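You operate a simulated robot arm through the tools that you are given. There is no shell and no other tool. Be economical: measure what you need, move in short steps, check, and stop when the job is done.

The job below is to be done with a simulated two-armed robot. You get a single attempt, and the scene is never put back.

Task
Fetch the blue oil can and set it on the bottom shelf of the blue rack. Put the blue shackle on the right half of the bench. Take the white shackle and leave it on the white plate. Put the black disc that says "A21" from the right half of the bench on the left half of the bench and the black disc marked "A31" on the top shelf of the blue rack. Put the blue-capped pot that says "L57" from the upper shelf of the blue rack on the top shelf of the blue rack and the blue-capped pot labelled "L73" on the lower shelf of the blue rack. Any order will do. Set down upright: blue oil can, blue shackle, white shackle, blue-capped pot.

It is judged by the outcome, as a careful person would: the job done as asked, and still so three seconds after it is handed in. It fails if anything else is knocked over, pushed out of place, dropped, spilled or broken.

Robot
Two 7-joint arms with two-finger parallel grippers on one trunk, on a base that drives. Base frame: it is fixed to the floor where the robot stands at the start and does not move with it; the origin is under the middle of the robot, x ahead of it, y to its left, z up. Readings come in m, rad, newtons and seconds.
The left shoulder is at the start at [0.061, 0.171, 1.277], the right one opposite. With the tool pointing down near the work surface each hand reaches from about 0.1 to 0.42 m from the robot's upright axis, wherever it stands, measured 20 degrees to its own side. Places, roughly: black disc [1.75, -0.25, 0.75]; blue shackle (11x5x7 cm) [3, -0.1, 0.9]; blue-capped pot [0.75, -0.5, 1.25]; bottom shelf of the blue rack [0.6, -0.4, 0.3]; left half of the bench [2.8, -0.3, 0.8]; lower shelf of the blue rack [0.6, -0.4, 0.8]; right half of the bench [1.9, -0.3, 0.8]; top shelf of the blue rack [0.6, -0.4, 1.6]; white plate (13x9x3 cm) [0.6, 2, 0.3]; white shackle (8x4x5 cm) [3, -0.3, 0.9]. Payload 4.4 kg a hand.
The tool frame of a hand sits at the grasp point between the pads (the TCP): z along the fingers, y along the line on which they close. The tips reach 0.023 m beyond it. The gripper opens to 0.094 m. The fingers are 0.038 m wide and 0.01 m thick; the gripper's body (0.054 by 0.096 m) begins 0.039 m behind the TCP.
Orientation is that of the tool frame in the base frame, as [roll, pitch, yaw] about the fixed x, y, z axes, in that order (R = Rz(yaw) Ry(pitch) Rx(roll)). With the fingers straight down and closing along the base's y, the tool's x points along the base's -x, its y along +y and its z along -z.

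Tools
- The arms move only by the tool play_rows. It takes "left_commands", "right_commands" or both (then of equal length, played together; a hand with none holds still); each is a list of rows, each an object of numbers (a shift or turn left out is 0, a gripper value left out holds the last): "x", "y", "z": the shift along the tool's x, y, z in m; "ax", "ay", "az": the turn, a rotation vector about the tool's x, y, z in rad; "fingers": the closure, from 0 (fully open) to 1 (shut). In form: [{"x": .., "y": .., "z": .., "ax": .., "ay": .., "az": .., "fingers": ..}, ...]. A call has 1 to 10 rows; each row shifts and turns the commanded pose from where the row before left it, along the tool's axes as they then stand. Rows are played at 5 a second. More than 0.05 m and 0.15 rad between two rows, or a gripper value outside its range, and nothing of the call is played. A pose out of reach is approached as far as the arm can. The call stops where the force on the tool passes 40 N (or 10 N more than at its start, if that is more) or the arm is blocked; 0.2 s more then pass. The fingers move at their own pace (about 0.072 m/s each) and stop on an object; they squeeze with about 24 N. The grip force told is the motor's: it shows also when the fingers shut on nothing. Time passes only in rows, and 0.2 s behind the last, so rows that do not move let the fingers close. It gives the time, the measured TCP pose, the force on the tool (base axes), the opening and the grip force at its end, in the units of the frame above (readings bear some noise), with the torque about the TCP (base axes, N m) and any sound that the robot's microphone picked up.
- Cameras (640 x 400 px; columns grow to the right, rows downward): "scene" is now at [0.1611, -0.042, 1.4412]; the picture's right is [-0.40, -0.92, 0.00], its down [-0.32, 0.14, -0.94] and it looks along [0.86, -0.37, -0.35] (base axes); focal length 214 px, centre (320, 200). "left" rides on the left gripper at [0.086, -0.016, -0.074] in its tool frame; the picture's right is [0.18, 0.98, 0.00], its down [-0.58, 0.11, -0.81] and it looks along [-0.79, 0.15, 0.59] (tool axes); focal length 243 px, centre (320, 200). "right" rides on the right gripper at [0.086, 0.016, -0.075] in its tool frame; the picture's right is [-0.18, 0.98, 0.00], its down [-0.58, -0.11, -0.81] and it looks along [-0.79, -0.15, 0.59] (tool axes); focal length 243 px, centre (320, 200). There is no depth. A picture from a camera that has moved, and an enlarged one, comes with that camera's place and axes in the base frame and with its lens. The place of the scene camera against the robot may be out by one fixed shift of up to 0.012 m in any direction.
- capture(camera): a new picture of that camera. The clock stands still meanwhile.
- slide_trunk(by): slides the trunk up (or, below 0, down) by that many m; the arms and the scene camera ride with it, the base frame stays. It gives what a move gives, with no picture.
- base_move(legs): drives the robot by 1 to 6 legs, each [ahead, left, turn to the left] in m, m and rad, along the robot's own axes; the way and the turn of a leg run together, so that a leg with both is an arc; at most 1.5 m and 3.142 rad a leg. The arms and the cameras ride along, it lands a little off, and it stops where it bumps. It gives what a move gives.
- head_to(pan, tilt): turns the head with the scene camera to pan (to the left, within 1.396 rad either way) and tilt (down, from -0.506 to 1.204), counted from straight ahead of the robot. It gives what a move gives.
- zoom(camera, box): a new picture of the part [left, top, right, bottom] of that camera's present view, enlarged. The clock stands still meanwhile.
- hand_in(): hands the job in; it is judged then, once.

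Go step by step. Nothing tells you exact positions but the pictures and the camera data: compare them with the known pose of the tool, close in by small moves and look again before you grip or let go. The budget is 207 turns and 194 pictures, counting those below and the enlarged ones. Unless the task says otherwise, let go and move clear before handing in.

The tools are called as name(argument=value, ...) on one line, values as JSON. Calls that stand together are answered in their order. play_rows: Moves the arms, as the interface text tells. Its arguments: {"type":"object","properties":{"left_commands":{"type":"array","items":{"type":"object","properties":{"x":{"type":"number"},"y":{"type":"number"},"z":{"type":"number"},"ax":{"type":"number"},"ay":{"type":"number"},"az":{"type":"number"},"fingers":{"type":"number"}}}},"right_commands":{"type":"array","items":{"type":"object","properties":{"x":{"type":"number"},"y":{"type":"number"},"z":{"type":"number"},"ax":{"type":"number"},"ay":{"type":"number"},"az":{"type":"number"},"fingers":{"type":"number"}}}}},"required":[]} The other tools are called the same way: slide_trunk (by) slides the trunk up or down; base_move (legs) drives the base; head_to (pan, tilt) turns the head that bears the scene camera; capture (camera) takes a picture; zoom (camera, box) takes an enlarged picture of a part of a camera's view; hand_in () hands the job in.

At the start:

```text
t: 0.0
left_eef_pos: [0.3138, -0.0442, 1.151]
left_tool_rot: [-3.141, 0.0, 3.141]
left_wrist_force: [-0.5, 0.3, 0.0]
left_moment: [-0.02, 0.03, -0.03]
left_opening: 0.0939
left_grasp_force: 0.0
right_eef_pos: [0.3038, -0.3457, 0.999]
right_tool_rot: [-3.142, 0.0, -3.141]
right_wrist_force: [-0.2, 0.1, -0.1]
right_moment: [0.01, 0.01, 0.0]
right_opening: 0.0942
right_grasp_force: 0.1
trunk travel left (down, up): [-0.287, 0.102]
robot x, y, heading: [-0.0006, -0.0014, 0.003]
head pan, tilt: [-0.41, 0.354]
```

scene: 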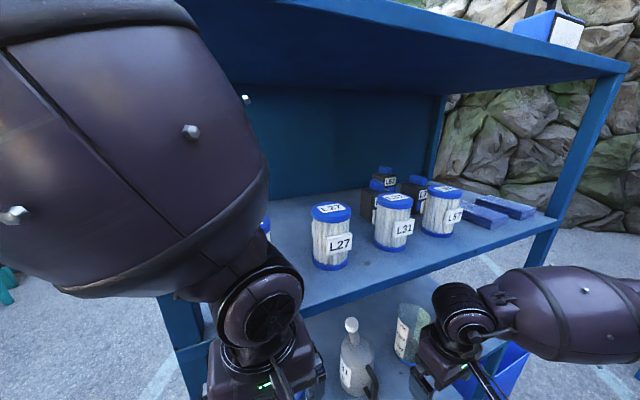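
right: 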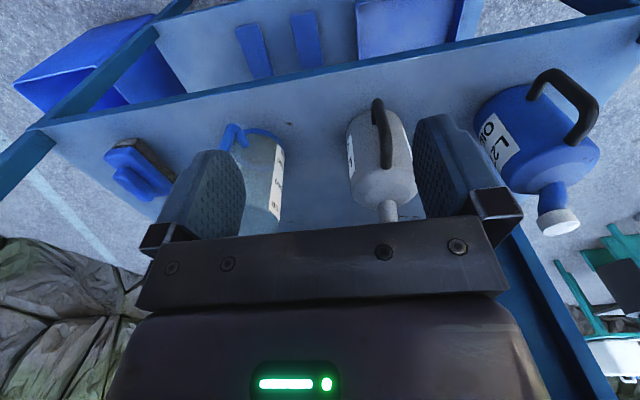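
left: 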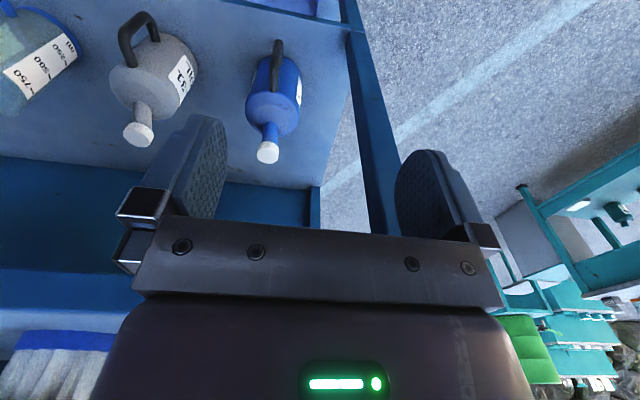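

I see the blue rack ahead and to the right, with pots on the upper shelf and oil cans on the lower one. I'll look around first.

head_to(pan=-0.6, tilt=0.8)

capture(camera="scene")

head_to(pan=0.2, tilt=0.3)

capture(camera="scene")

head_to(pan=1.2, tilt=0.4)

capture(camera="scene")

```text
t: 0.9
left_eef_pos: [0.3144, -0.0418, 1.1499]
left_tool_rot: [3.141, 0.001, -3.141]
left_wrist_force: [-0.5, 0.9, 0.8]
left_moment: [-0.03, 0.0, 0.04]
left_opening: 0.0937
left_grasp_force: 0.0
right_eef_pos: [0.3037, -0.3442, 1.0008]
right_tool_rot: [-3.141, 0.001, -3.141]
right_wrist_force: [0.0, 1.4, 1.0]
right_moment: [0.01, -0.01, -0.01]
right_opening: 0.0941
right_grasp_force: 0.0
trunk travel left (down, up): [-0.287, 0.102]
robot x, y, heading: [0.0019, -0.0011, 0.002]
head pan, tilt: [-0.6, 0.799]
```

```text
190 pictures are left
camera scene: at [0.1423, -0.0505, 1.402], right [-0.56, -0.83, 0.0], down [-0.59, 0.4, -0.7], along [0.58, -0.39, -0.72], focal length 214 px, centre (320, 200)
```

scene: 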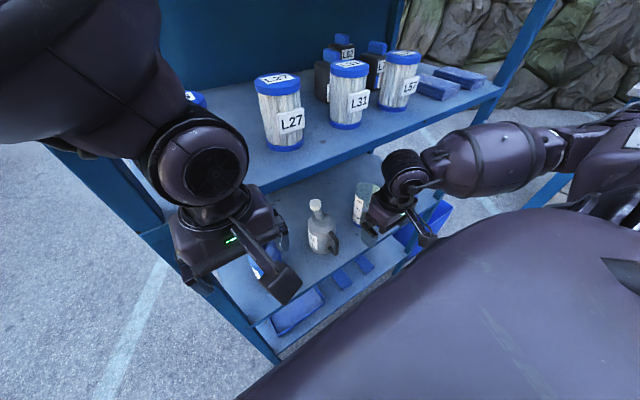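

```text
t: 2.0
left_eef_pos: [0.3155, -0.043, 1.1507]
left_tool_rot: [3.142, -0.001, -3.14]
left_wrist_force: [-0.2, 0.0, 0.3]
left_moment: [-0.03, 0.04, -0.03]
left_opening: 0.0938
left_grasp_force: 0.0
right_eef_pos: [0.3031, -0.3441, 0.9998]
right_tool_rot: [-3.141, 0.0, -3.141]
right_wrist_force: [-0.4, 0.1, 0.4]
right_moment: [-0.01, -0.01, -0.03]
right_opening: 0.0937
right_grasp_force: 0.0
trunk travel left (down, up): [-0.287, 0.102]
robot x, y, heading: [0.0006, 0.0006, 0.001]
head pan, tilt: [0.201, 0.3]
```

```text
189 pictures are left
camera scene: at [0.1672, 0.0136, 1.4462], right [0.2, -0.98, 0.0], down [-0.29, -0.06, -0.96], along [0.94, 0.19, -0.3], focal length 214 px, centre (320, 200)
```

scene: 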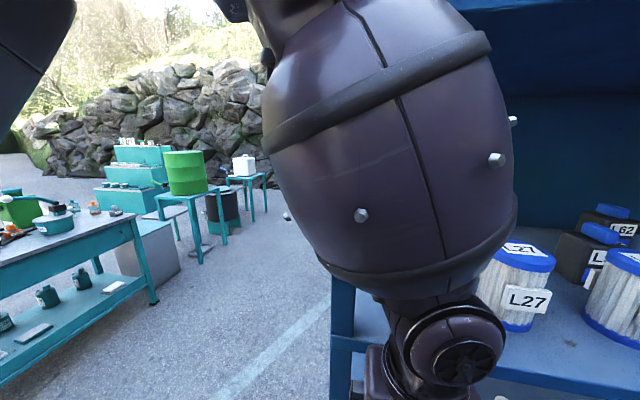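

```text
t: 3.3
left_eef_pos: [0.3143, -0.0437, 1.1501]
left_tool_rot: [-3.141, 0.0, 3.141]
left_wrist_force: [-0.3, -0.5, -0.2]
left_moment: [-0.04, -0.01, 0.01]
left_opening: 0.0939
left_grasp_force: 0.1
right_eef_pos: [0.3038, -0.3448, 0.9985]
right_tool_rot: [3.141, 0.001, -3.141]
right_wrist_force: [0.0, 0.1, -0.4]
right_moment: [0.0, 0.01, -0.03]
right_opening: 0.0938
right_grasp_force: 0.0
trunk travel left (down, up): [-0.287, 0.102]
robot x, y, heading: [-0.0011, 0.0015, 0.003]
head pan, tilt: [1.201, 0.4]
```

```text
188 pictures are left
camera scene: at [0.1093, 0.0814, 1.437], right [0.93, -0.36, 0.0], down [-0.14, -0.36, -0.92], along [0.33, 0.86, -0.39], focal length 214 px, centre (320, 200)
```

scene: 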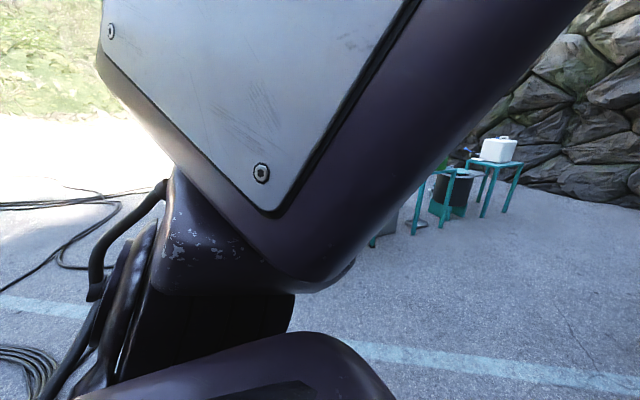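

The rack holds L27, L31, L57 and more pots, and the blue can is at about [0.45, -0.11]. I'll back off for a full view of the rack.

base_move(legs=[[-0.7, 0.1, 0]])

head_to(pan=-0.35, tilt=0.35)

capture(camera="scene")

capture(camera="right")

capture(camera="left")

```text
t: 7.2
left_eef_pos: [-0.3916, 0.0569, 1.1498]
left_tool_rot: [-3.141, 0.0, -3.135]
left_wrist_force: [1.2, -0.2, 0.1]
left_moment: [0.0, -0.02, -0.01]
left_opening: 0.0937
left_grasp_force: 0.0
right_eef_pos: [-0.4023, -0.2447, 1.0]
right_tool_rot: [-3.141, 0.0, -3.136]
right_wrist_force: [-0.4, -0.1, 0.0]
right_moment: [-0.01, 0.0, -0.04]
right_opening: 0.0941
right_grasp_force: 0.1
trunk travel left (down, up): [-0.287, 0.102]
robot x, y, heading: [-0.7067, 0.098, 0.002]
head pan, tilt: [1.201, 0.4]
```

```text
t: 8.8
left_eef_pos: [-0.3914, 0.0567, 1.15]
left_tool_rot: [-3.141, 0.0, -3.134]
left_wrist_force: [1.2, -0.4, 0.8]
left_moment: [0.01, 0.03, 0.03]
left_opening: 0.094
left_grasp_force: 0.1
right_eef_pos: [-0.4012, -0.2427, 0.9991]
right_tool_rot: [-3.141, 0.0, -3.137]
right_wrist_force: [0.8, -0.9, 0.5]
right_moment: [0.03, 0.01, 0.0]
right_opening: 0.094
right_grasp_force: 0.0
trunk travel left (down, up): [-0.287, 0.102]
robot x, y, heading: [-0.7069, 0.0984, 0.004]
head pan, tilt: [-0.351, 0.351]
```

```text
187 pictures are left
camera scene: at [-0.5432, 0.0625, 1.4416], right [-0.34, -0.94, 0.0], down [-0.32, 0.12, -0.94], along [0.88, -0.32, -0.34], focal length 214 px, centre (320, 200)
```

scene: 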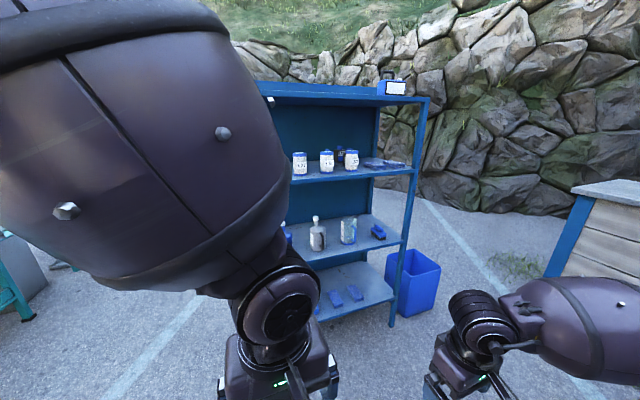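

```text
186 pictures are left
camera right: at [-0.4857, -0.2294, 1.0748], right [0.18, 0.98, 0.0], down [0.58, -0.11, 0.81], along [0.79, -0.14, -0.59], focal length 243 px, centre (320, 200)
```

right: 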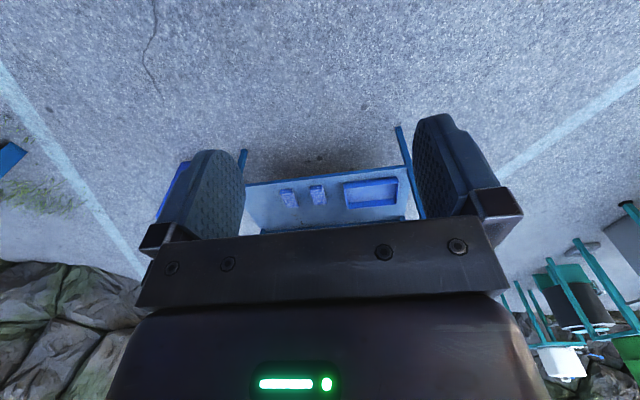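

```text
185 pictures are left
camera left: at [-0.4784, 0.04, 1.2238], right [-0.19, 0.98, 0.0], down [0.58, 0.11, 0.81], along [0.79, 0.15, -0.59], focal length 243 px, centre (320, 200)
```

left: 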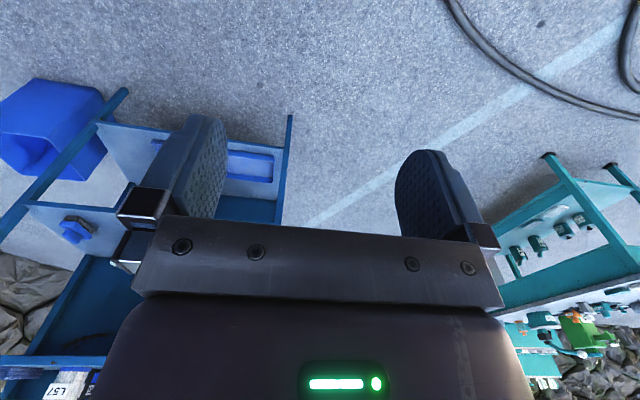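

From here I see the whole rack front. I'll zoom in to measure the shelves.

zoom(camera="scene", box=[260, 60, 460, 185])

zoom(camera="scene", box=[260, 190, 460, 330])

```text
3.20 times, centred on (360, 122) of scene
camera zoom: at [-0.5432, 0.0625, 1.4416], right [-0.34, -0.94, 0.0], down [-0.32, 0.12, -0.94], along [0.88, -0.32, -0.34], focal length 686 px, centre (192, 448)
```

zoom: 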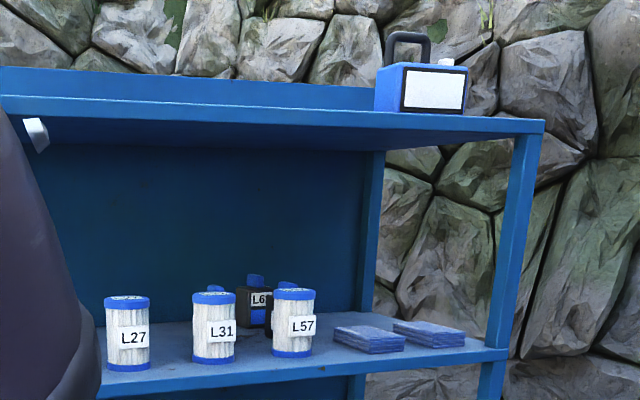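

```text
2.86 times, centred on (360, 260) of scene
camera zoom: at [-0.5432, 0.0625, 1.4416], right [-0.34, -0.94, 0.0], down [-0.32, 0.12, -0.94], along [0.88, -0.32, -0.34], focal length 613 px, centre (206, 29)
```

zoom: 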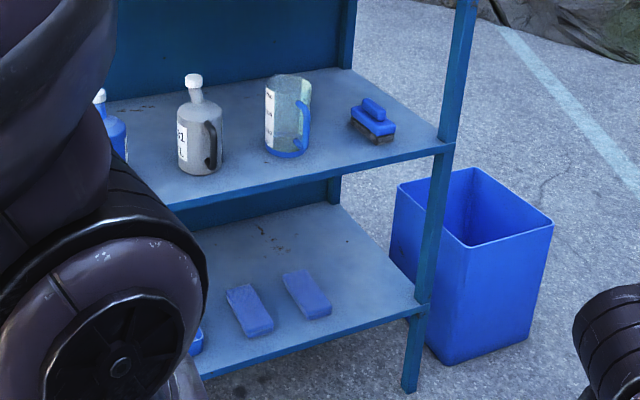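

Shelf heights come out at about 0.29, 0.74, 1.18 and 1.57, with the rack's front at x≈0.40. The left arm blocks the view, so I'll lower it outwards.

play_rows(left_commands=[{"y": 0.03, "z": 0.04}, {"y": 0.03, "z": 0.04}, {"y": 0.03, "z": 0.04}, {"y": 0.03, "z": 0.04}, {"y": 0.03, "z": 0.04}, {"y": 0.03, "z": 0.04}, {"y": 0.03, "z": 0.04}, {"y": 0.03, "z": 0.04}, {"y": 0.03, "z": 0.04}, {"y": 0.03, "z": 0.04}])

capture(camera="scene")

```text
t: 9.8
left_eef_pos: [-0.3648, 0.113, 1.0759]
left_tool_rot: [-2.96, 0.102, -3.125]
left_wrist_force: [0.5, 0.2, 0.6]
left_moment: [-0.02, -0.01, 0.01]
left_opening: 0.0941
left_grasp_force: 0.0
left hand out of reach, approached as far as the arm can: row 4
right_eef_pos: [-0.4021, -0.2431, 1.0]
right_tool_rot: [3.141, -0.001, -3.135]
right_wrist_force: [-0.4, -0.1, 0.1]
right_moment: [0.0, 0.02, 0.01]
right_opening: 0.0943
right_grasp_force: 0.0
trunk travel left (down, up): [-0.287, 0.102]
robot x, y, heading: [-0.7077, 0.0988, 0.009]
head pan, tilt: [-0.351, 0.351]
stopped in row 4 (left hand): the arm was blocked; the commanded pose is now the measured one
```

```text
182 pictures are left
camera scene: at [-0.5428, 0.0628, 1.4416], right [-0.34, -0.94, 0.0], down [-0.32, 0.12, -0.94], along [0.88, -0.32, -0.34], focal length 214 px, centre (320, 200)
```

scene: 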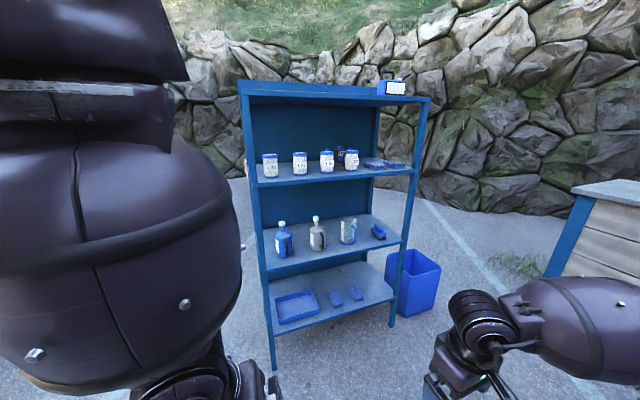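

The whole rack is visible now. I'll zoom to read the labels.

zoom(camera="scene", box=[240, 130, 400, 200])

zoom(camera="scene", box=[250, 205, 410, 335])

play_rows(left_commands=[{"ax": -0.09, "z": 0.03, "ay": 0.05}, {"ax": -0.09, "z": 0.03, "ay": 0.05}, {"y": 0.03, "z": 0.02}, {"y": 0.03, "z": 0.03}, {"y": 0.03, "z": 0.03}, {"y": 0.03, "z": 0.03}, {"y": 0.03, "z": 0.03}])

```text
4.00 times, centred on (320, 165) of scene
camera zoom: at [-0.5428, 0.0628, 1.4416], right [-0.34, -0.94, 0.0], down [-0.32, 0.12, -0.94], along [0.88, -0.32, -0.34], focal length 858 px, centre (320, 340)
```

zoom: 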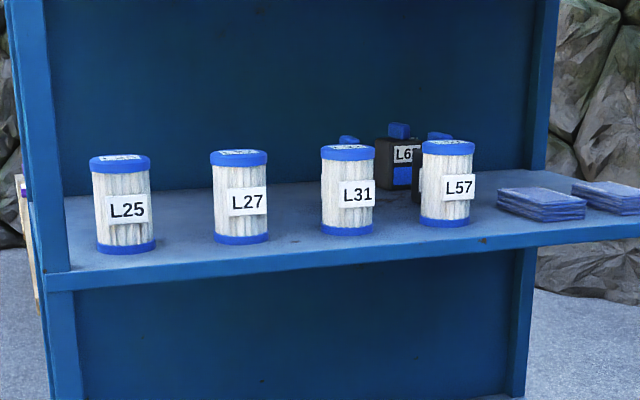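

```text
3.08 times, centred on (330, 270) of scene
camera zoom: at [-0.5428, 0.0628, 1.4416], right [-0.34, -0.94, 0.0], down [-0.32, 0.12, -0.94], along [0.88, -0.32, -0.34], focal length 660 px, centre (289, -15)
```

zoom: 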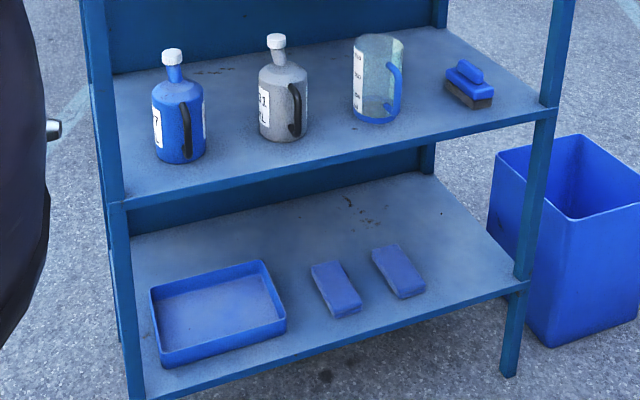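

```text
t: 10.6
left_eef_pos: [-0.3172, 0.0876, 1.0848]
left_tool_rot: [-2.995, 0.173, -3.123]
left_wrist_force: [-0.1, -0.6, 0.0]
left_moment: [-0.01, -0.02, 0.01]
left_opening: 0.0939
left_grasp_force: 0.1
left hand out of reach, approached as far as the arm can: row 4
right_eef_pos: [-0.4011, -0.2438, 1.0]
right_tool_rot: [-3.141, -0.002, -3.137]
right_wrist_force: [0.3, 0.3, -0.8]
right_moment: [0.02, 0.0, 0.0]
right_opening: 0.0941
right_grasp_force: 0.0
trunk travel left (down, up): [-0.287, 0.102]
robot x, y, heading: [-0.7065, 0.0978, 0.012]
head pan, tilt: [-0.351, 0.351]
stopped in row 4 (left hand): the arm was blocked; the commanded pose is now the measured one
```

The front row are filter-like canisters, and behind them stand dark bottles with blue caps. These may be the "blue-capped pots", so I need a closer look. First I'll free the left arm from its limit.

play_rows(left_commands=[{"z": -0.03, "x": 0.02}, {"z": -0.03, "x": 0.02, "ax": -0.07, "ay": 0.08}, {"z": -0.01, "x": 0.02, "ax": -0.07, "ay": 0.09}, {"y": 0.03}, {"y": 0.03}, {"y": 0.03}])

capture(camera="scene")

```text
t: 12.0
left_eef_pos: [-0.3916, 0.1867, 1.1411]
left_tool_rot: [3.135, 0.0, -3.137]
left_wrist_force: [-0.8, 0.0, 0.0]
left_moment: [0.0, -0.07, -0.01]
left_opening: 0.0938
left_grasp_force: 0.0
right_eef_pos: [-0.4017, -0.2446, 1.0007]
right_tool_rot: [3.139, 0.003, -3.134]
right_wrist_force: [-0.7, -1.1, -0.2]
right_moment: [0.03, -0.01, 0.02]
right_opening: 0.0939
right_grasp_force: 0.0
trunk travel left (down, up): [-0.287, 0.102]
robot x, y, heading: [-0.7055, 0.0971, 0.006]
head pan, tilt: [-0.351, 0.351]
```

```text
179 pictures are left
camera scene: at [-0.5456, 0.0608, 1.442], right [-0.34, -0.94, 0.0], down [-0.32, 0.12, -0.94], along [0.88, -0.32, -0.34], focal length 214 px, centre (320, 200)
```

scene: 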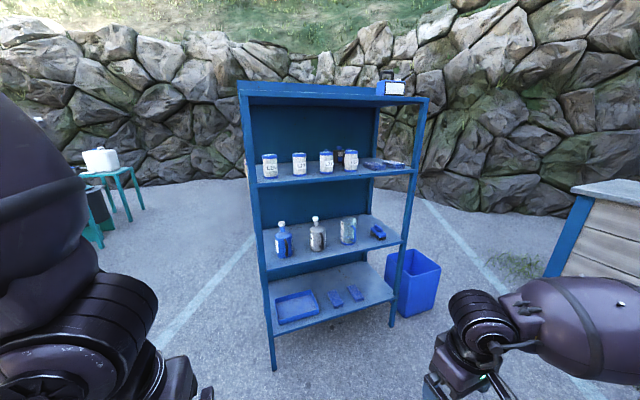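

play_rows(left_commands=[{"y": 0.04}, {"y": 0.04}, {"y": 0.04}, {"y": 0.04}, {"y": 0.04}, {"y": 0.04, "z": 0.03}, {"z": 0.03}, {"z": 0.04}, {"z": 0.04}])

base_move(legs=[[0.6, -0.5, 0]])

slide_trunk(by=0.1)

head_to(pan=0, tilt=0.3)

capture(camera="scene")

```text
t: 14.0
left_eef_pos: [-0.3482, 0.4182, 0.9996]
left_tool_rot: [3.137, -0.003, -3.137]
left_wrist_force: [-0.1, 0.4, -0.1]
left_moment: [0.0, 0.0, -0.01]
left_opening: 0.0938
left_grasp_force: 0.1
left hand out of reach, approached as far as the arm can: row 1, 2, 3, 4
right_eef_pos: [-0.4006, -0.2445, 1.0002]
right_tool_rot: [-3.14, -0.002, -3.134]
right_wrist_force: [0.2, -0.6, 0.4]
right_moment: [0.01, 0.02, -0.02]
right_opening: 0.094
right_grasp_force: 0.0
trunk travel left (down, up): [-0.287, 0.102]
robot x, y, heading: [-0.7078, 0.0981, 0.007]
head pan, tilt: [-0.351, 0.351]
```

```text
t: 18.9
left_eef_pos: [0.2489, -0.0776, 1.0003]
left_tool_rot: [3.137, -0.002, -3.129]
left_wrist_force: [0.2, -0.2, -0.3]
left_moment: [0.03, 0.03, 0.01]
left_opening: 0.0941
left_grasp_force: 0.0
right_eef_pos: [0.205, -0.7399, 1.0004]
right_tool_rot: [3.141, 0.0, -3.127]
right_wrist_force: [-0.5, 0.6, 0.6]
right_moment: [0.0, -0.01, -0.03]
right_opening: 0.0941
right_grasp_force: 0.0
trunk travel left (down, up): [-0.287, 0.102]
robot x, y, heading: [-0.1078, -0.3961, 0.02]
head pan, tilt: [-0.351, 0.351]
```

```text
t: 20.3
left_eef_pos: [0.2496, -0.0759, 1.1005]
left_tool_rot: [3.137, -0.004, -3.128]
left_wrist_force: [-1.1, 0.1, 1.0]
left_moment: [0.01, 0.01, -0.02]
left_opening: 0.0938
left_grasp_force: 0.1
right_eef_pos: [0.2036, -0.739, 1.0997]
right_tool_rot: [3.14, 0.001, -3.127]
right_wrist_force: [0.6, 0.1, -0.4]
right_moment: [0.04, 0.01, -0.03]
right_opening: 0.094
right_grasp_force: 0.0
trunk travel left (down, up): [-0.387, 0.002]
robot x, y, heading: [-0.1033, -0.4003, 0.019]
head pan, tilt: [-0.351, 0.351]
```

```text
t: 21.1
left_eef_pos: [0.249, -0.0773, 1.1005]
left_tool_rot: [3.136, -0.003, -3.128]
left_wrist_force: [0.8, 0.5, -0.7]
left_moment: [0.03, -0.02, -0.04]
left_opening: 0.0941
left_grasp_force: 0.1
right_eef_pos: [0.2029, -0.7385, 1.1007]
right_tool_rot: [-3.141, 0.002, -3.126]
right_wrist_force: [-0.1, -0.6, 0.1]
right_moment: [0.0, -0.01, -0.01]
right_opening: 0.0939
right_grasp_force: 0.0
trunk travel left (down, up): [-0.387, 0.002]
robot x, y, heading: [-0.1061, -0.4001, 0.017]
head pan, tilt: [0.0, 0.3]
```

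```text
178 pictures are left
camera scene: at [0.0508, -0.4021, 1.5473], right [0.01, -1.0, 0.0], down [-0.3, 0.0, -0.96], along [0.96, 0.01, -0.3], focal length 214 px, centre (320, 200)
```

scene: 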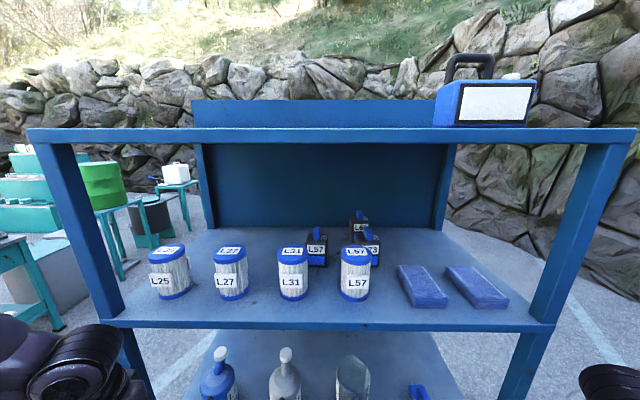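

zoom(camera="scene", box=[260, 190, 420, 310])

zoom(camera="scene", box=[0, 80, 640, 200])

```text
3.33 times, centred on (340, 250) of scene
camera zoom: at [0.0508, -0.4021, 1.5473], right [0.01, -1.0, 0.0], down [-0.3, 0.0, -0.96], along [0.96, 0.01, -0.3], focal length 715 px, centre (253, 33)
```

zoom: 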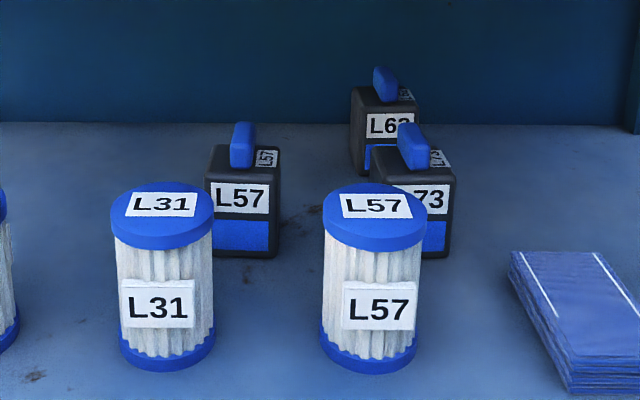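

```text
1.00 times, centred on (320, 140) of scene (not enlarged: the box is as wide or as high as the picture)
camera zoom: at [0.0508, -0.4021, 1.5473], right [0.01, -1.0, 0.0], down [-0.3, 0.0, -0.96], along [0.96, 0.01, -0.3], focal length 214 px, centre (320, 260)
```

zoom: 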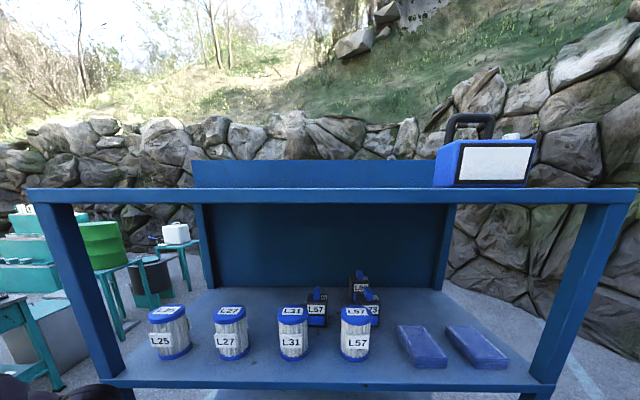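

The blue-capped pots are the dark bottles: L57 at about [0.63, -0.39] and L73 at about [0.63, -0.545], both behind the filters. I'll grasp from above and in front with a pitched hand, with the wrist flipped so its camera is on top, so I'll test that flip now.

play_rows(right_commands=[{"az": 0.15}, {"az": 0.15}, {"az": 0.15}, {"az": 0.15}, {"az": 0.15}, {"az": 0.15}, {"az": 0.15}, {"az": 0.15}, {"az": 0.15}, {"az": 0.15}])

play_rows(right_commands=[{"az": 0.15}, {"az": 0.15}, {"az": 0.15}, {"az": 0.15}, {"az": 0.15}, {"az": 0.15}, {"az": 0.15}, {"az": 0.15}, {"az": 0.15}, {"az": 0.15}])

```text
t: 23.3
left_eef_pos: [0.2493, -0.0775, 1.1003]
left_tool_rot: [3.136, -0.001, -3.13]
left_wrist_force: [0.0, -0.3, -0.1]
left_moment: [-0.04, -0.01, 0.0]
left_opening: 0.0942
left_grasp_force: 0.0
right_eef_pos: [0.2031, -0.7384, 1.0996]
right_tool_rot: [3.141, 0.001, 1.654]
right_wrist_force: [-0.3, -0.5, -0.5]
right_moment: [0.03, 0.01, -0.01]
right_opening: 0.0943
right_grasp_force: 0.0
trunk travel left (down, up): [-0.387, 0.002]
robot x, y, heading: [-0.1039, -0.402, 0.013]
head pan, tilt: [0.0, 0.3]
```

```text
t: 25.5
left_eef_pos: [0.2493, -0.0778, 1.1016]
left_tool_rot: [3.136, -0.002, -3.129]
left_wrist_force: [-0.4, -0.5, -1.0]
left_moment: [0.01, 0.03, -0.03]
left_opening: 0.0939
left_grasp_force: 0.1
right_eef_pos: [0.2031, -0.7387, 1.1004]
right_tool_rot: [3.14, 0.001, 0.154]
right_wrist_force: [-0.2, -0.9, -0.2]
right_moment: [0.01, 0.0, 0.0]
right_opening: 0.0939
right_grasp_force: 0.0
trunk travel left (down, up): [-0.387, 0.002]
robot x, y, heading: [-0.1075, -0.3967, 0.017]
head pan, tilt: [0.0, 0.3]
```

The flip works. I'll raise the right hand, pitch it forward by about 48° and look with its camera.

play_rows(right_commands=[{"az": 0.15, "z": -0.05}, {"z": -0.05}, {"z": -0.05}, {"z": -0.05}, {"ay": 0.14, "z": -0.05}, {"ay": 0.14}, {"ay": 0.14}, {"ay": 0.14}, {"ay": 0.14}, {"ay": 0.14}])

base_move(legs=[[0.04, 0.15, -0.015]])

capture(camera="right")

capture(camera="scene")

```text
t: 27.7
left_eef_pos: [0.2483, -0.0758, 1.1008]
left_tool_rot: [3.137, -0.002, -3.128]
left_wrist_force: [-0.5, 1.2, 0.6]
left_moment: [0.0, 0.0, -0.02]
left_opening: 0.094
left_grasp_force: 0.0
right_eef_pos: [0.2259, -0.7497, 1.3943]
right_tool_rot: [-3.131, -0.51, -0.011]
right_wrist_force: [-0.1, 0.1, -0.1]
right_moment: [-0.02, 0.0, 0.0]
right_opening: 0.0939
right_grasp_force: 0.1
right hand out of reach, approached as far as the arm can: row 1, 2, 3, 6, 7, 8, 9, 10
trunk travel left (down, up): [-0.387, 0.002]
robot x, y, heading: [-0.1045, -0.3977, 0.012]
head pan, tilt: [0.0, 0.3]
```

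```text
t: 29.6
left_eef_pos: [0.2923, 0.0659, 1.0992]
left_tool_rot: [3.136, -0.004, 3.139]
left_wrist_force: [0.4, 0.4, 0.7]
left_moment: [-0.01, -0.03, 0.03]
left_opening: 0.094
left_grasp_force: 0.1
right_eef_pos: [0.2598, -0.6087, 1.3941]
right_tool_rot: [-3.129, -0.508, -0.029]
right_wrist_force: [-0.4, -0.1, -0.5]
right_moment: [0.01, 0.03, -0.02]
right_opening: 0.0941
right_grasp_force: 0.1
trunk travel left (down, up): [-0.387, 0.002]
robot x, y, heading: [-0.068, -0.2531, -0.002]
head pan, tilt: [0.0, 0.3]
```

```text
175 pictures are left
camera right: at [0.3009, -0.6268, 1.5012], right [-0.18, -0.98, -0.1], down [-0.9, 0.12, 0.42], along [-0.4, 0.17, -0.9], focal length 243 px, centre (320, 200)
```

right: 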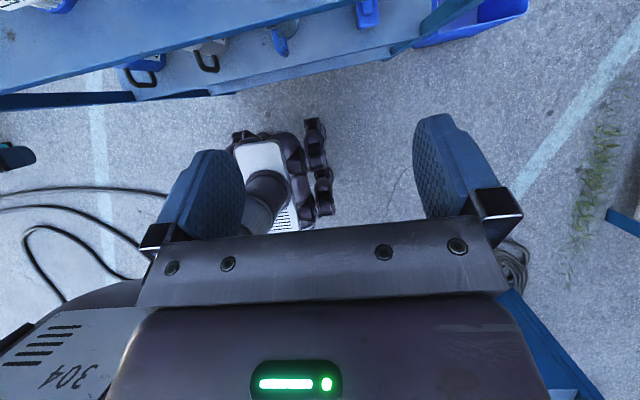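

```text
174 pictures are left
camera scene: at [0.0896, -0.256, 1.5473], right [0.0, -1.0, 0.0], down [-0.3, 0.0, -0.96], along [0.96, 0.0, -0.3], focal length 214 px, centre (320, 200)
```

scene: 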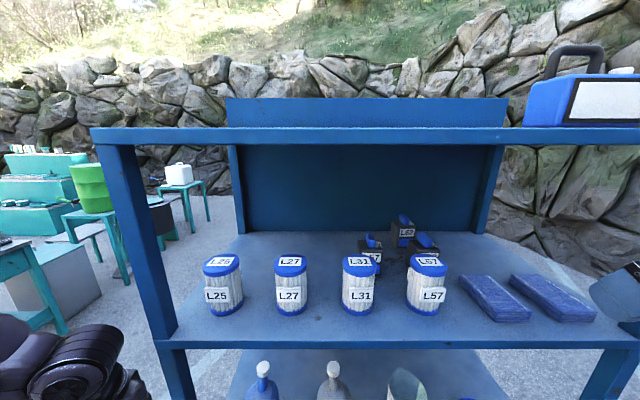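

The hand is too close to the body to pitch further. I'll back off 0.25 m and extend the arm forward while pitching.

base_move(legs=[[-0.25, 0, 0]])

play_rows(right_commands=[{"x": 0.026, "y": -0.025, "z": 0.015, "ay": 0.04}, {"x": 0.026, "y": -0.025, "z": 0.015, "ay": 0.04}, {"x": 0.025, "y": -0.025, "z": 0.017, "ay": 0.04}, {"x": 0.024, "y": -0.025, "z": 0.018, "ay": 0.04}, {"x": 0.023, "y": -0.025, "z": 0.018, "ay": 0.04}, {"x": 0.022, "y": -0.025, "z": 0.02, "ay": 0.04}, {"x": 0.021, "y": -0.025, "z": 0.021, "ay": 0.04}, {"x": 0.02, "y": -0.025, "z": 0.022, "ay": 0.04}])

capture(camera="scene")

```text
t: 31.5
left_eef_pos: [0.0415, 0.065, 1.1003]
left_tool_rot: [3.137, -0.001, 3.137]
left_wrist_force: [0.1, 0.0, 0.0]
left_moment: [0.0, -0.02, -0.02]
left_opening: 0.0939
left_grasp_force: 0.1
right_eef_pos: [0.0067, -0.608, 1.3941]
right_tool_rot: [-3.129, -0.509, -0.028]
right_wrist_force: [0.0, -0.2, -0.4]
right_moment: [-0.02, 0.02, 0.02]
right_opening: 0.0942
right_grasp_force: 0.0
trunk travel left (down, up): [-0.387, 0.002]
robot x, y, heading: [-0.323, -0.2468, -0.001]
head pan, tilt: [0.0, 0.3]
```

```text
t: 33.3
left_eef_pos: [0.043, 0.064, 1.1003]
left_tool_rot: [3.136, -0.004, 3.137]
left_wrist_force: [0.1, 0.6, -0.4]
left_moment: [-0.03, 0.04, -0.01]
left_opening: 0.094
left_grasp_force: 0.1
right_eef_pos: [0.2378, -0.426, 1.3922]
right_tool_rot: [-3.124, -0.81, -0.039]
right_wrist_force: [0.4, -0.3, -0.2]
right_moment: [-0.01, 0.0, 0.0]
right_opening: 0.0941
right_grasp_force: 0.1
right hand out of reach, approached as far as the arm can: row 8
trunk travel left (down, up): [-0.387, 0.002]
robot x, y, heading: [-0.3207, -0.2498, -0.002]
head pan, tilt: [0.0, 0.3]
```

```text
173 pictures are left
camera scene: at [-0.1607, -0.2571, 1.5472], right [0.0, -1.0, 0.0], down [-0.3, 0.0, -0.95], along [0.95, 0.0, -0.3], focal length 214 px, centre (320, 200)
```

scene: 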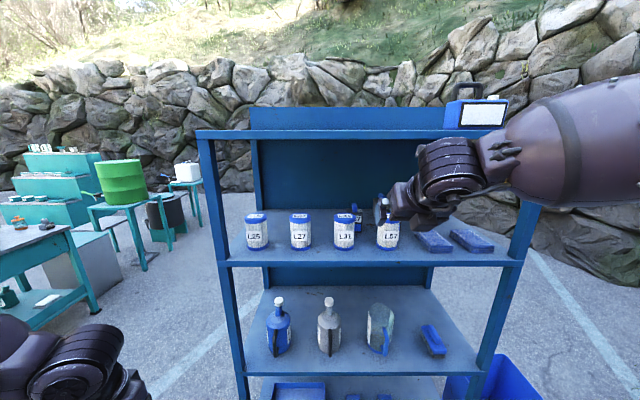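

The hand is extended near its limit, at about 0.56 m from the axis. I'll lower it a bit and check how it looks before driving in.

play_rows(right_commands=[{"x": -0.02, "y": -0.015, "z": 0.019}, {"x": -0.02, "y": -0.015, "z": 0.019}, {"x": 0.014, "z": 0.014}, {"x": 0.014, "z": 0.014}, {"x": 0.014, "z": 0.014}])

capture(camera="scene")

capture(camera="right")

```text
t: 34.5
left_eef_pos: [0.0414, 0.0643, 1.1002]
left_tool_rot: [3.137, -0.004, 3.137]
left_wrist_force: [0.6, 0.1, 1.4]
left_moment: [0.01, -0.01, -0.02]
left_opening: 0.094
left_grasp_force: 0.0
right_eef_pos: [0.2614, -0.4388, 1.3974]
right_tool_rot: [-3.126, -0.828, -0.036]
right_wrist_force: [0.5, -1.0, -0.1]
right_moment: [-0.02, -0.02, 0.0]
right_opening: 0.0941
right_grasp_force: 0.0
right hand out of reach, approached as far as the arm can: row 1, 2, 3, 4, 5
trunk travel left (down, up): [-0.387, 0.002]
robot x, y, heading: [-0.3146, -0.2497, 0.0]
head pan, tilt: [0.0, 0.3]
```

```text
172 pictures are left
camera scene: at [-0.1617, -0.2567, 1.5473], right [0.0, -1.0, 0.0], down [-0.3, 0.0, -0.96], along [0.96, 0.0, -0.3], focal length 214 px, centre (320, 200)
```

scene: 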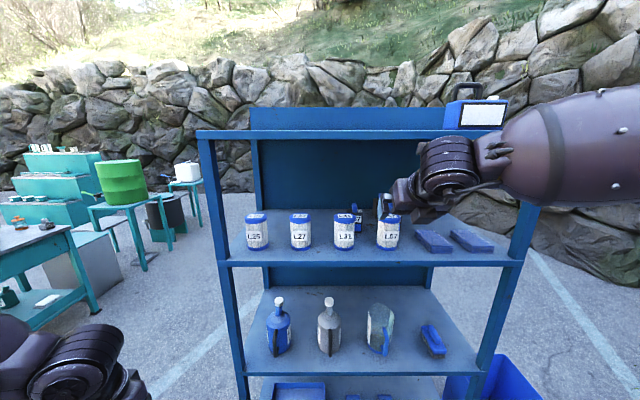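

```text
171 pictures are left
camera right: at [0.2674, -0.4566, 1.5106], right [-0.15, -0.98, -0.15], down [-0.98, 0.13, 0.12], along [-0.1, 0.16, -0.98], focal length 243 px, centre (320, 200)
```

right: 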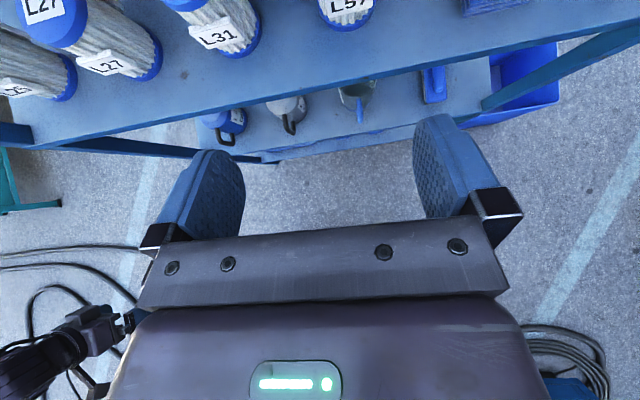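

The flipped wrist runs into a joint limit when lowered. I'll pull back and return to the original wrist roll, keeping the forward pitch.

play_rows(right_commands=[{"x": -0.02, "z": -0.02}, {"x": -0.02, "z": -0.02}, {"az": -0.15}, {"az": -0.15}, {"az": -0.15}, {"az": -0.15}, {"az": -0.15}, {"az": -0.15}, {"az": -0.15}, {"az": -0.15}])

play_rows(right_commands=[{"az": -0.15}, {"az": -0.15}, {"az": -0.15}, {"az": -0.15}, {"az": -0.15}, {"az": -0.15}, {"az": -0.15}, {"az": -0.15}, {"az": -0.15}, {"az": -0.15}])

play_rows(right_commands=[{"az": -0.15}, {"az": -0.15}, {"az": -0.08}, {}])

capture(camera="scene")

```text
t: 36.7
left_eef_pos: [0.0421, 0.0651, 1.0998]
left_tool_rot: [3.136, -0.002, 3.136]
left_wrist_force: [1.1, -0.4, 0.1]
left_moment: [0.05, -0.01, 0.01]
left_opening: 0.0939
left_grasp_force: 0.0
right_eef_pos: [0.2056, -0.4364, 1.3934]
right_tool_rot: [2.351, -0.279, 1.288]
right_wrist_force: [-0.3, -0.1, 0.6]
right_moment: [-0.02, 0.01, -0.01]
right_opening: 0.0937
right_grasp_force: 0.1
trunk travel left (down, up): [-0.387, 0.002]
robot x, y, heading: [-0.3192, -0.2505, -0.001]
head pan, tilt: [0.0, 0.3]
```

```text
t: 38.9
left_eef_pos: [0.0418, 0.0644, 1.1007]
left_tool_rot: [3.136, -0.001, 3.137]
left_wrist_force: [0.4, 0.1, 0.4]
left_moment: [0.01, 0.01, -0.02]
left_opening: 0.094
left_grasp_force: 0.1
right_eef_pos: [0.206, -0.4373, 1.395]
right_tool_rot: [2.696, 0.721, 2.5]
right_wrist_force: [-0.6, 0.2, 0.3]
right_moment: [0.0, 0.02, 0.0]
right_opening: 0.0941
right_grasp_force: 0.1
trunk travel left (down, up): [-0.387, 0.002]
robot x, y, heading: [-0.3137, -0.2478, 0.001]
head pan, tilt: [0.0, 0.3]
```

```text
t: 39.9
left_eef_pos: [0.0419, 0.0654, 1.1002]
left_tool_rot: [3.135, 0.0, 3.136]
left_wrist_force: [0.1, 0.1, 0.2]
left_moment: [0.01, -0.02, 0.03]
left_opening: 0.0943
left_grasp_force: 0.0
right_eef_pos: [0.2057, -0.4374, 1.3952]
right_tool_rot: [3.058, 0.825, 3.015]
right_wrist_force: [0.3, -0.2, -0.3]
right_moment: [0.01, -0.01, 0.03]
right_opening: 0.0938
right_grasp_force: 0.1
trunk travel left (down, up): [-0.387, 0.002]
robot x, y, heading: [-0.3192, -0.2518, 0.001]
head pan, tilt: [0.0, 0.3]
```

```text
170 pictures are left
camera scene: at [-0.1619, -0.2563, 1.5473], right [0.0, -1.0, 0.0], down [-0.3, 0.0, -0.96], along [0.96, 0.0, -0.3], focal length 214 px, centre (320, 200)
```

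scene: 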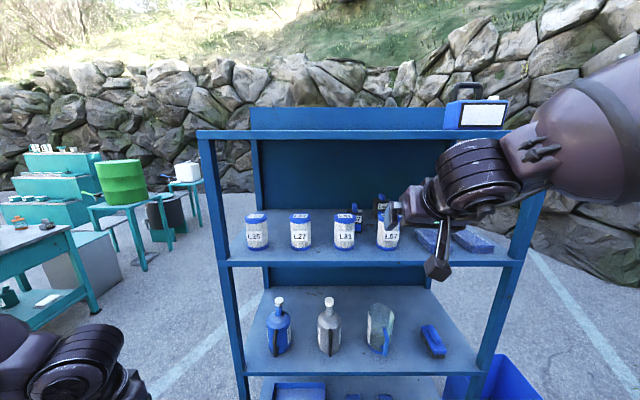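

The camera pod hangs below the hand in this roll and would hit the filters. The flipped roll at this reach with the trunk lowered is better, so I'll flip back and measure the pots more exactly.

play_rows(right_commands=[{"az": 0.15}, {"az": 0.15}, {"az": 0.15}, {"az": 0.15}, {"az": 0.15}, {"az": 0.15}, {"az": 0.15}, {"az": 0.15}, {"az": 0.15}, {"az": 0.15}])

play_rows(right_commands=[{"az": 0.15}, {"az": 0.15}, {"az": 0.15}, {"az": 0.15}, {"az": 0.15}, {"az": 0.15}, {"az": 0.15}, {"az": 0.15}, {"az": 0.15}, {"az": 0.15}])

play_rows(right_commands=[{"x": 0.02, "z": 0.02, "y": -0.01}, {"x": 0.02, "z": 0.02, "y": -0.01}, {"x": 0.014, "z": 0.014, "y": -0.01}, {"y": -0.02}, {}])

slide_trunk(by=-0.1)

capture(camera="scene")

```text
t: 42.1
left_eef_pos: [0.0421, 0.065, 1.1]
left_tool_rot: [3.135, -0.001, 3.136]
left_wrist_force: [0.1, -1.1, 0.5]
left_moment: [0.0, 0.02, 0.01]
left_opening: 0.0941
left_grasp_force: 0.0
right_eef_pos: [0.2053, -0.4353, 1.3942]
right_tool_rot: [2.311, -0.006, 1.55]
right_wrist_force: [0.9, 0.6, 0.7]
right_moment: [-0.02, 0.01, 0.03]
right_opening: 0.0938
right_grasp_force: 0.1
trunk travel left (down, up): [-0.387, 0.002]
robot x, y, heading: [-0.3182, -0.2498, -0.002]
head pan, tilt: [0.0, 0.3]
```

```text
t: 44.3
left_eef_pos: [0.0421, 0.0662, 1.1007]
left_tool_rot: [3.137, -0.002, 3.137]
left_wrist_force: [-0.6, 0.4, 1.6]
left_moment: [0.0, 0.03, -0.04]
left_opening: 0.0943
left_grasp_force: 0.0
right_eef_pos: [0.205, -0.4358, 1.3939]
right_tool_rot: [3.073, -0.826, 0.08]
right_wrist_force: [-0.4, -0.6, 0.3]
right_moment: [0.01, 0.04, 0.0]
right_opening: 0.0939
right_grasp_force: 0.0
trunk travel left (down, up): [-0.387, 0.002]
robot x, y, heading: [-0.3163, -0.2515, -0.001]
head pan, tilt: [0.0, 0.3]
```

```text
t: 45.5
left_eef_pos: [0.0406, 0.0646, 1.1011]
left_tool_rot: [3.137, -0.002, 3.137]
left_wrist_force: [0.7, -0.2, 0.1]
left_moment: [-0.02, 0.0, 0.01]
left_opening: 0.0939
left_grasp_force: 0.1
right_eef_pos: [0.243, -0.4233, 1.3989]
right_tool_rot: [3.071, -0.827, 0.082]
right_wrist_force: [0.4, 0.3, 0.0]
right_moment: [-0.02, 0.02, 0.04]
right_opening: 0.0942
right_grasp_force: 0.0
right hand out of reach, approached as far as the arm can: row 2, 3, 4
trunk travel left (down, up): [-0.387, 0.002]
robot x, y, heading: [-0.3178, -0.2525, -0.004]
head pan, tilt: [0.0, 0.3]
```

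```text
t: 46.8
left_eef_pos: [0.0425, 0.065, 1.0019]
left_tool_rot: [3.136, -0.001, 3.138]
left_wrist_force: [-0.6, 0.7, 0.3]
left_moment: [0.0, -0.02, 0.01]
left_opening: 0.0937
left_grasp_force: 0.1
right_eef_pos: [0.2429, -0.4224, 1.2985]
right_tool_rot: [3.072, -0.826, 0.082]
right_wrist_force: [0.2, 0.3, -0.3]
right_moment: [0.02, 0.03, 0.03]
right_opening: 0.094
right_grasp_force: 0.1
trunk travel left (down, up): [-0.287, 0.102]
robot x, y, heading: [-0.3183, -0.2508, -0.003]
head pan, tilt: [0.0, 0.3]
```

```text
169 pictures are left
camera scene: at [-0.1498, -0.2564, 1.4465], right [0.0, -1.0, 0.0], down [-0.3, 0.0, -0.96], along [0.96, 0.0, -0.3], focal length 214 px, centre (320, 200)
```

scene: 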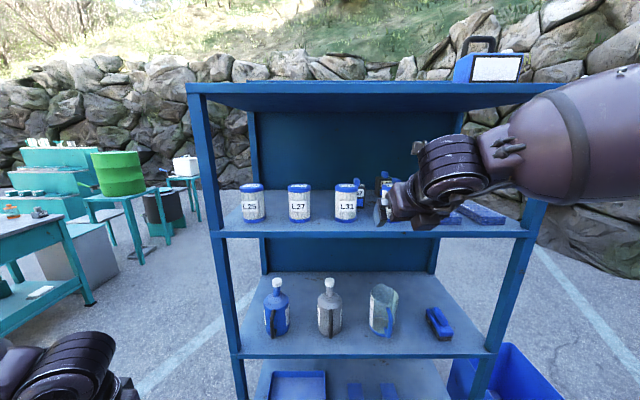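

zoom(camera="scene", box=[320, 160, 440, 240])

slide_trunk(by=-0.035)

base_move(legs=[[0.16, 0, 0.005]])

capture(camera="scene")

capture(camera="right")

```text
5.00 times, centred on (380, 200) of scene
camera zoom: at [-0.1498, -0.2564, 1.4465], right [0.0, -1.0, 0.0], down [-0.3, 0.0, -0.96], along [0.96, 0.0, -0.3], focal length 1072 px, centre (20, 200)
```

zoom: 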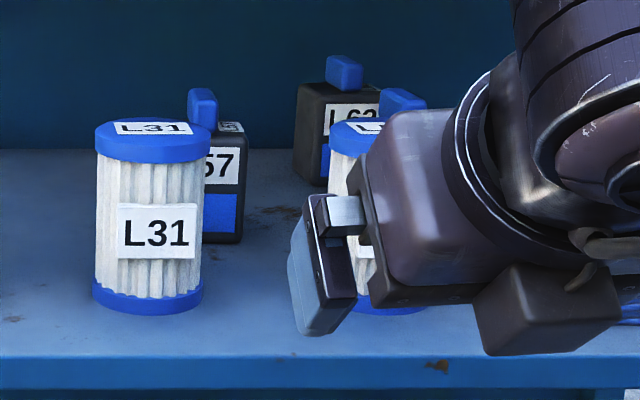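

```text
t: 47.6
left_eef_pos: [0.042, 0.0646, 0.9667]
left_tool_rot: [3.137, 0.0, 3.135]
left_wrist_force: [0.1, -0.2, -0.7]
left_moment: [-0.02, -0.01, -0.04]
left_opening: 0.0942
left_grasp_force: 0.1
right_eef_pos: [0.2426, -0.4218, 1.263]
right_tool_rot: [3.071, -0.828, 0.082]
right_wrist_force: [-1.1, 0.0, -0.3]
right_moment: [0.01, 0.01, -0.04]
right_opening: 0.094
right_grasp_force: 0.1
trunk travel left (down, up): [-0.252, 0.137]
robot x, y, heading: [-0.3165, -0.2523, -0.003]
head pan, tilt: [0.0, 0.3]
```

```text
t: 49.0
left_eef_pos: [0.2006, 0.0668, 0.9649]
left_tool_rot: [3.138, -0.004, 3.138]
left_wrist_force: [-1.0, 0.8, -0.2]
left_moment: [-0.03, 0.02, 0.0]
left_opening: 0.0939
left_grasp_force: 0.0
right_eef_pos: [0.4038, -0.4209, 1.262]
right_tool_rot: [3.073, -0.825, 0.086]
right_wrist_force: [0.7, -0.8, -1.0]
right_moment: [0.01, -0.02, 0.0]
right_opening: 0.0939
right_grasp_force: 0.1
trunk travel left (down, up): [-0.252, 0.137]
robot x, y, heading: [-0.1581, -0.2511, -0.002]
head pan, tilt: [0.0, 0.3]
```

```text
167 pictures are left
camera scene: at [0.029, -0.2556, 1.4093], right [0.0, -1.0, 0.0], down [-0.3, 0.0, -0.96], along [0.96, 0.0, -0.3], focal length 214 px, centre (320, 200)
```

scene: 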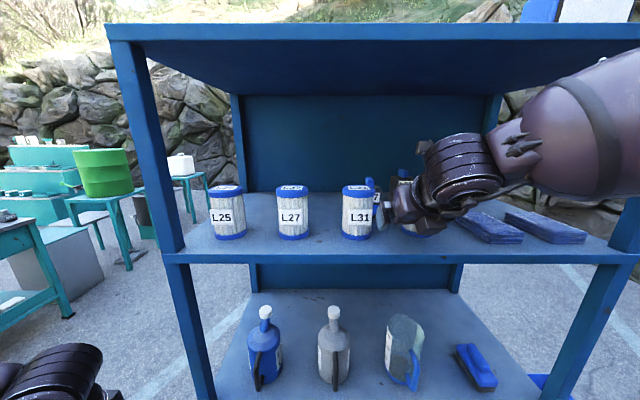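

```text
166 pictures are left
camera right: at [0.4094, -0.4316, 1.3769], right [-0.09, -0.99, -0.09], down [-0.99, 0.08, 0.11], along [-0.11, 0.1, -0.99], focal length 243 px, centre (320, 200)
```

right: 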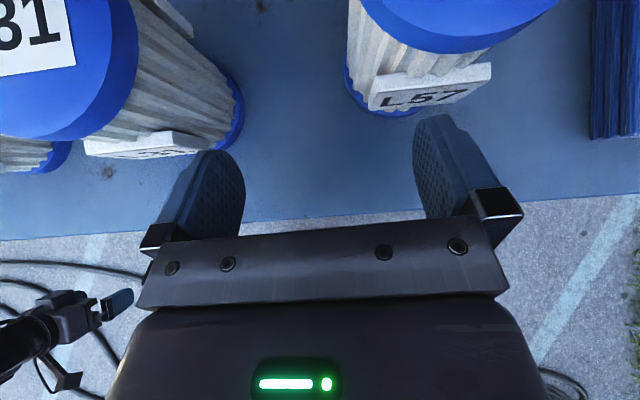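

The forearm and elbow would come too near the top shelf if I passed over the filters like this. I'll back out, lower the trunk and raise the hand relative to it, to bring the elbow lower.

base_move(legs=[[-0.2, 0, 0]])

play_rows(right_commands=[{"x": 0.035, "z": -0.032}, {"x": 0.035, "z": -0.032}, {"x": 0.035, "z": -0.032}, {"x": 0.035, "z": -0.032}, {"x": 0.035, "z": -0.032}])

slide_trunk(by=-0.2)

capture(camera="scene")

```text
t: 50.6
left_eef_pos: [-0.0011, 0.0663, 0.9658]
left_tool_rot: [3.137, -0.003, 3.14]
left_wrist_force: [-0.1, 0.2, -0.4]
left_moment: [-0.04, 0.0, 0.0]
left_opening: 0.0941
left_grasp_force: 0.1
right_eef_pos: [0.2035, -0.421, 1.2617]
right_tool_rot: [3.071, -0.829, 0.084]
right_wrist_force: [0.5, 0.5, 0.2]
right_moment: [0.01, -0.02, 0.02]
right_opening: 0.0941
right_grasp_force: 0.1
trunk travel left (down, up): [-0.252, 0.137]
robot x, y, heading: [-0.3602, -0.2522, -0.004]
head pan, tilt: [0.0, 0.3]
```

```text
t: 51.8
left_eef_pos: [0.0006, 0.0649, 0.9664]
left_tool_rot: [3.137, -0.002, 3.141]
left_wrist_force: [-0.3, -0.1, 1.0]
left_moment: [0.0, -0.05, 0.02]
left_opening: 0.0942
left_grasp_force: 0.0
right_eef_pos: [0.2043, -0.4254, 1.5034]
right_tool_rot: [3.069, -0.823, 0.086]
right_wrist_force: [0.2, -0.1, -0.2]
right_moment: [0.01, -0.01, 0.02]
right_opening: 0.094
right_grasp_force: 0.0
right hand out of reach, approached as far as the arm can: row 5
trunk travel left (down, up): [-0.252, 0.137]
robot x, y, heading: [-0.3588, -0.251, 0.002]
head pan, tilt: [0.0, 0.3]
```

```text
t: 54.0
left_eef_pos: [-0.057, 0.0667, 0.6613]
left_tool_rot: [3.138, -0.532, 3.139]
left_wrist_force: [0.0, -0.4, 0.3]
left_moment: [0.02, 0.0, -0.02]
left_opening: 0.0938
left_grasp_force: 0.1
right_eef_pos: [0.2033, -0.4237, 1.3037]
right_tool_rot: [3.071, -0.83, 0.085]
right_wrist_force: [0.0, -0.2, -0.4]
right_moment: [0.02, -0.01, 0.01]
right_opening: 0.0941
right_grasp_force: 0.0
trunk travel left (down, up): [-0.052, 0.337]
robot x, y, heading: [-0.3601, -0.2519, 0.002]
head pan, tilt: [0.0, 0.3]
```

```text
165 pictures are left
camera scene: at [0.0123, -0.2556, 1.1751], right [0.0, -1.0, 0.0], down [-0.29, 0.0, -0.96], along [0.96, 0.0, -0.29], focal length 214 px, centre (320, 200)
```

scene: 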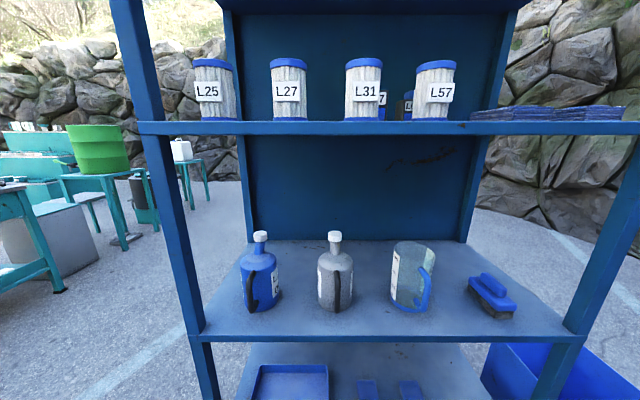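

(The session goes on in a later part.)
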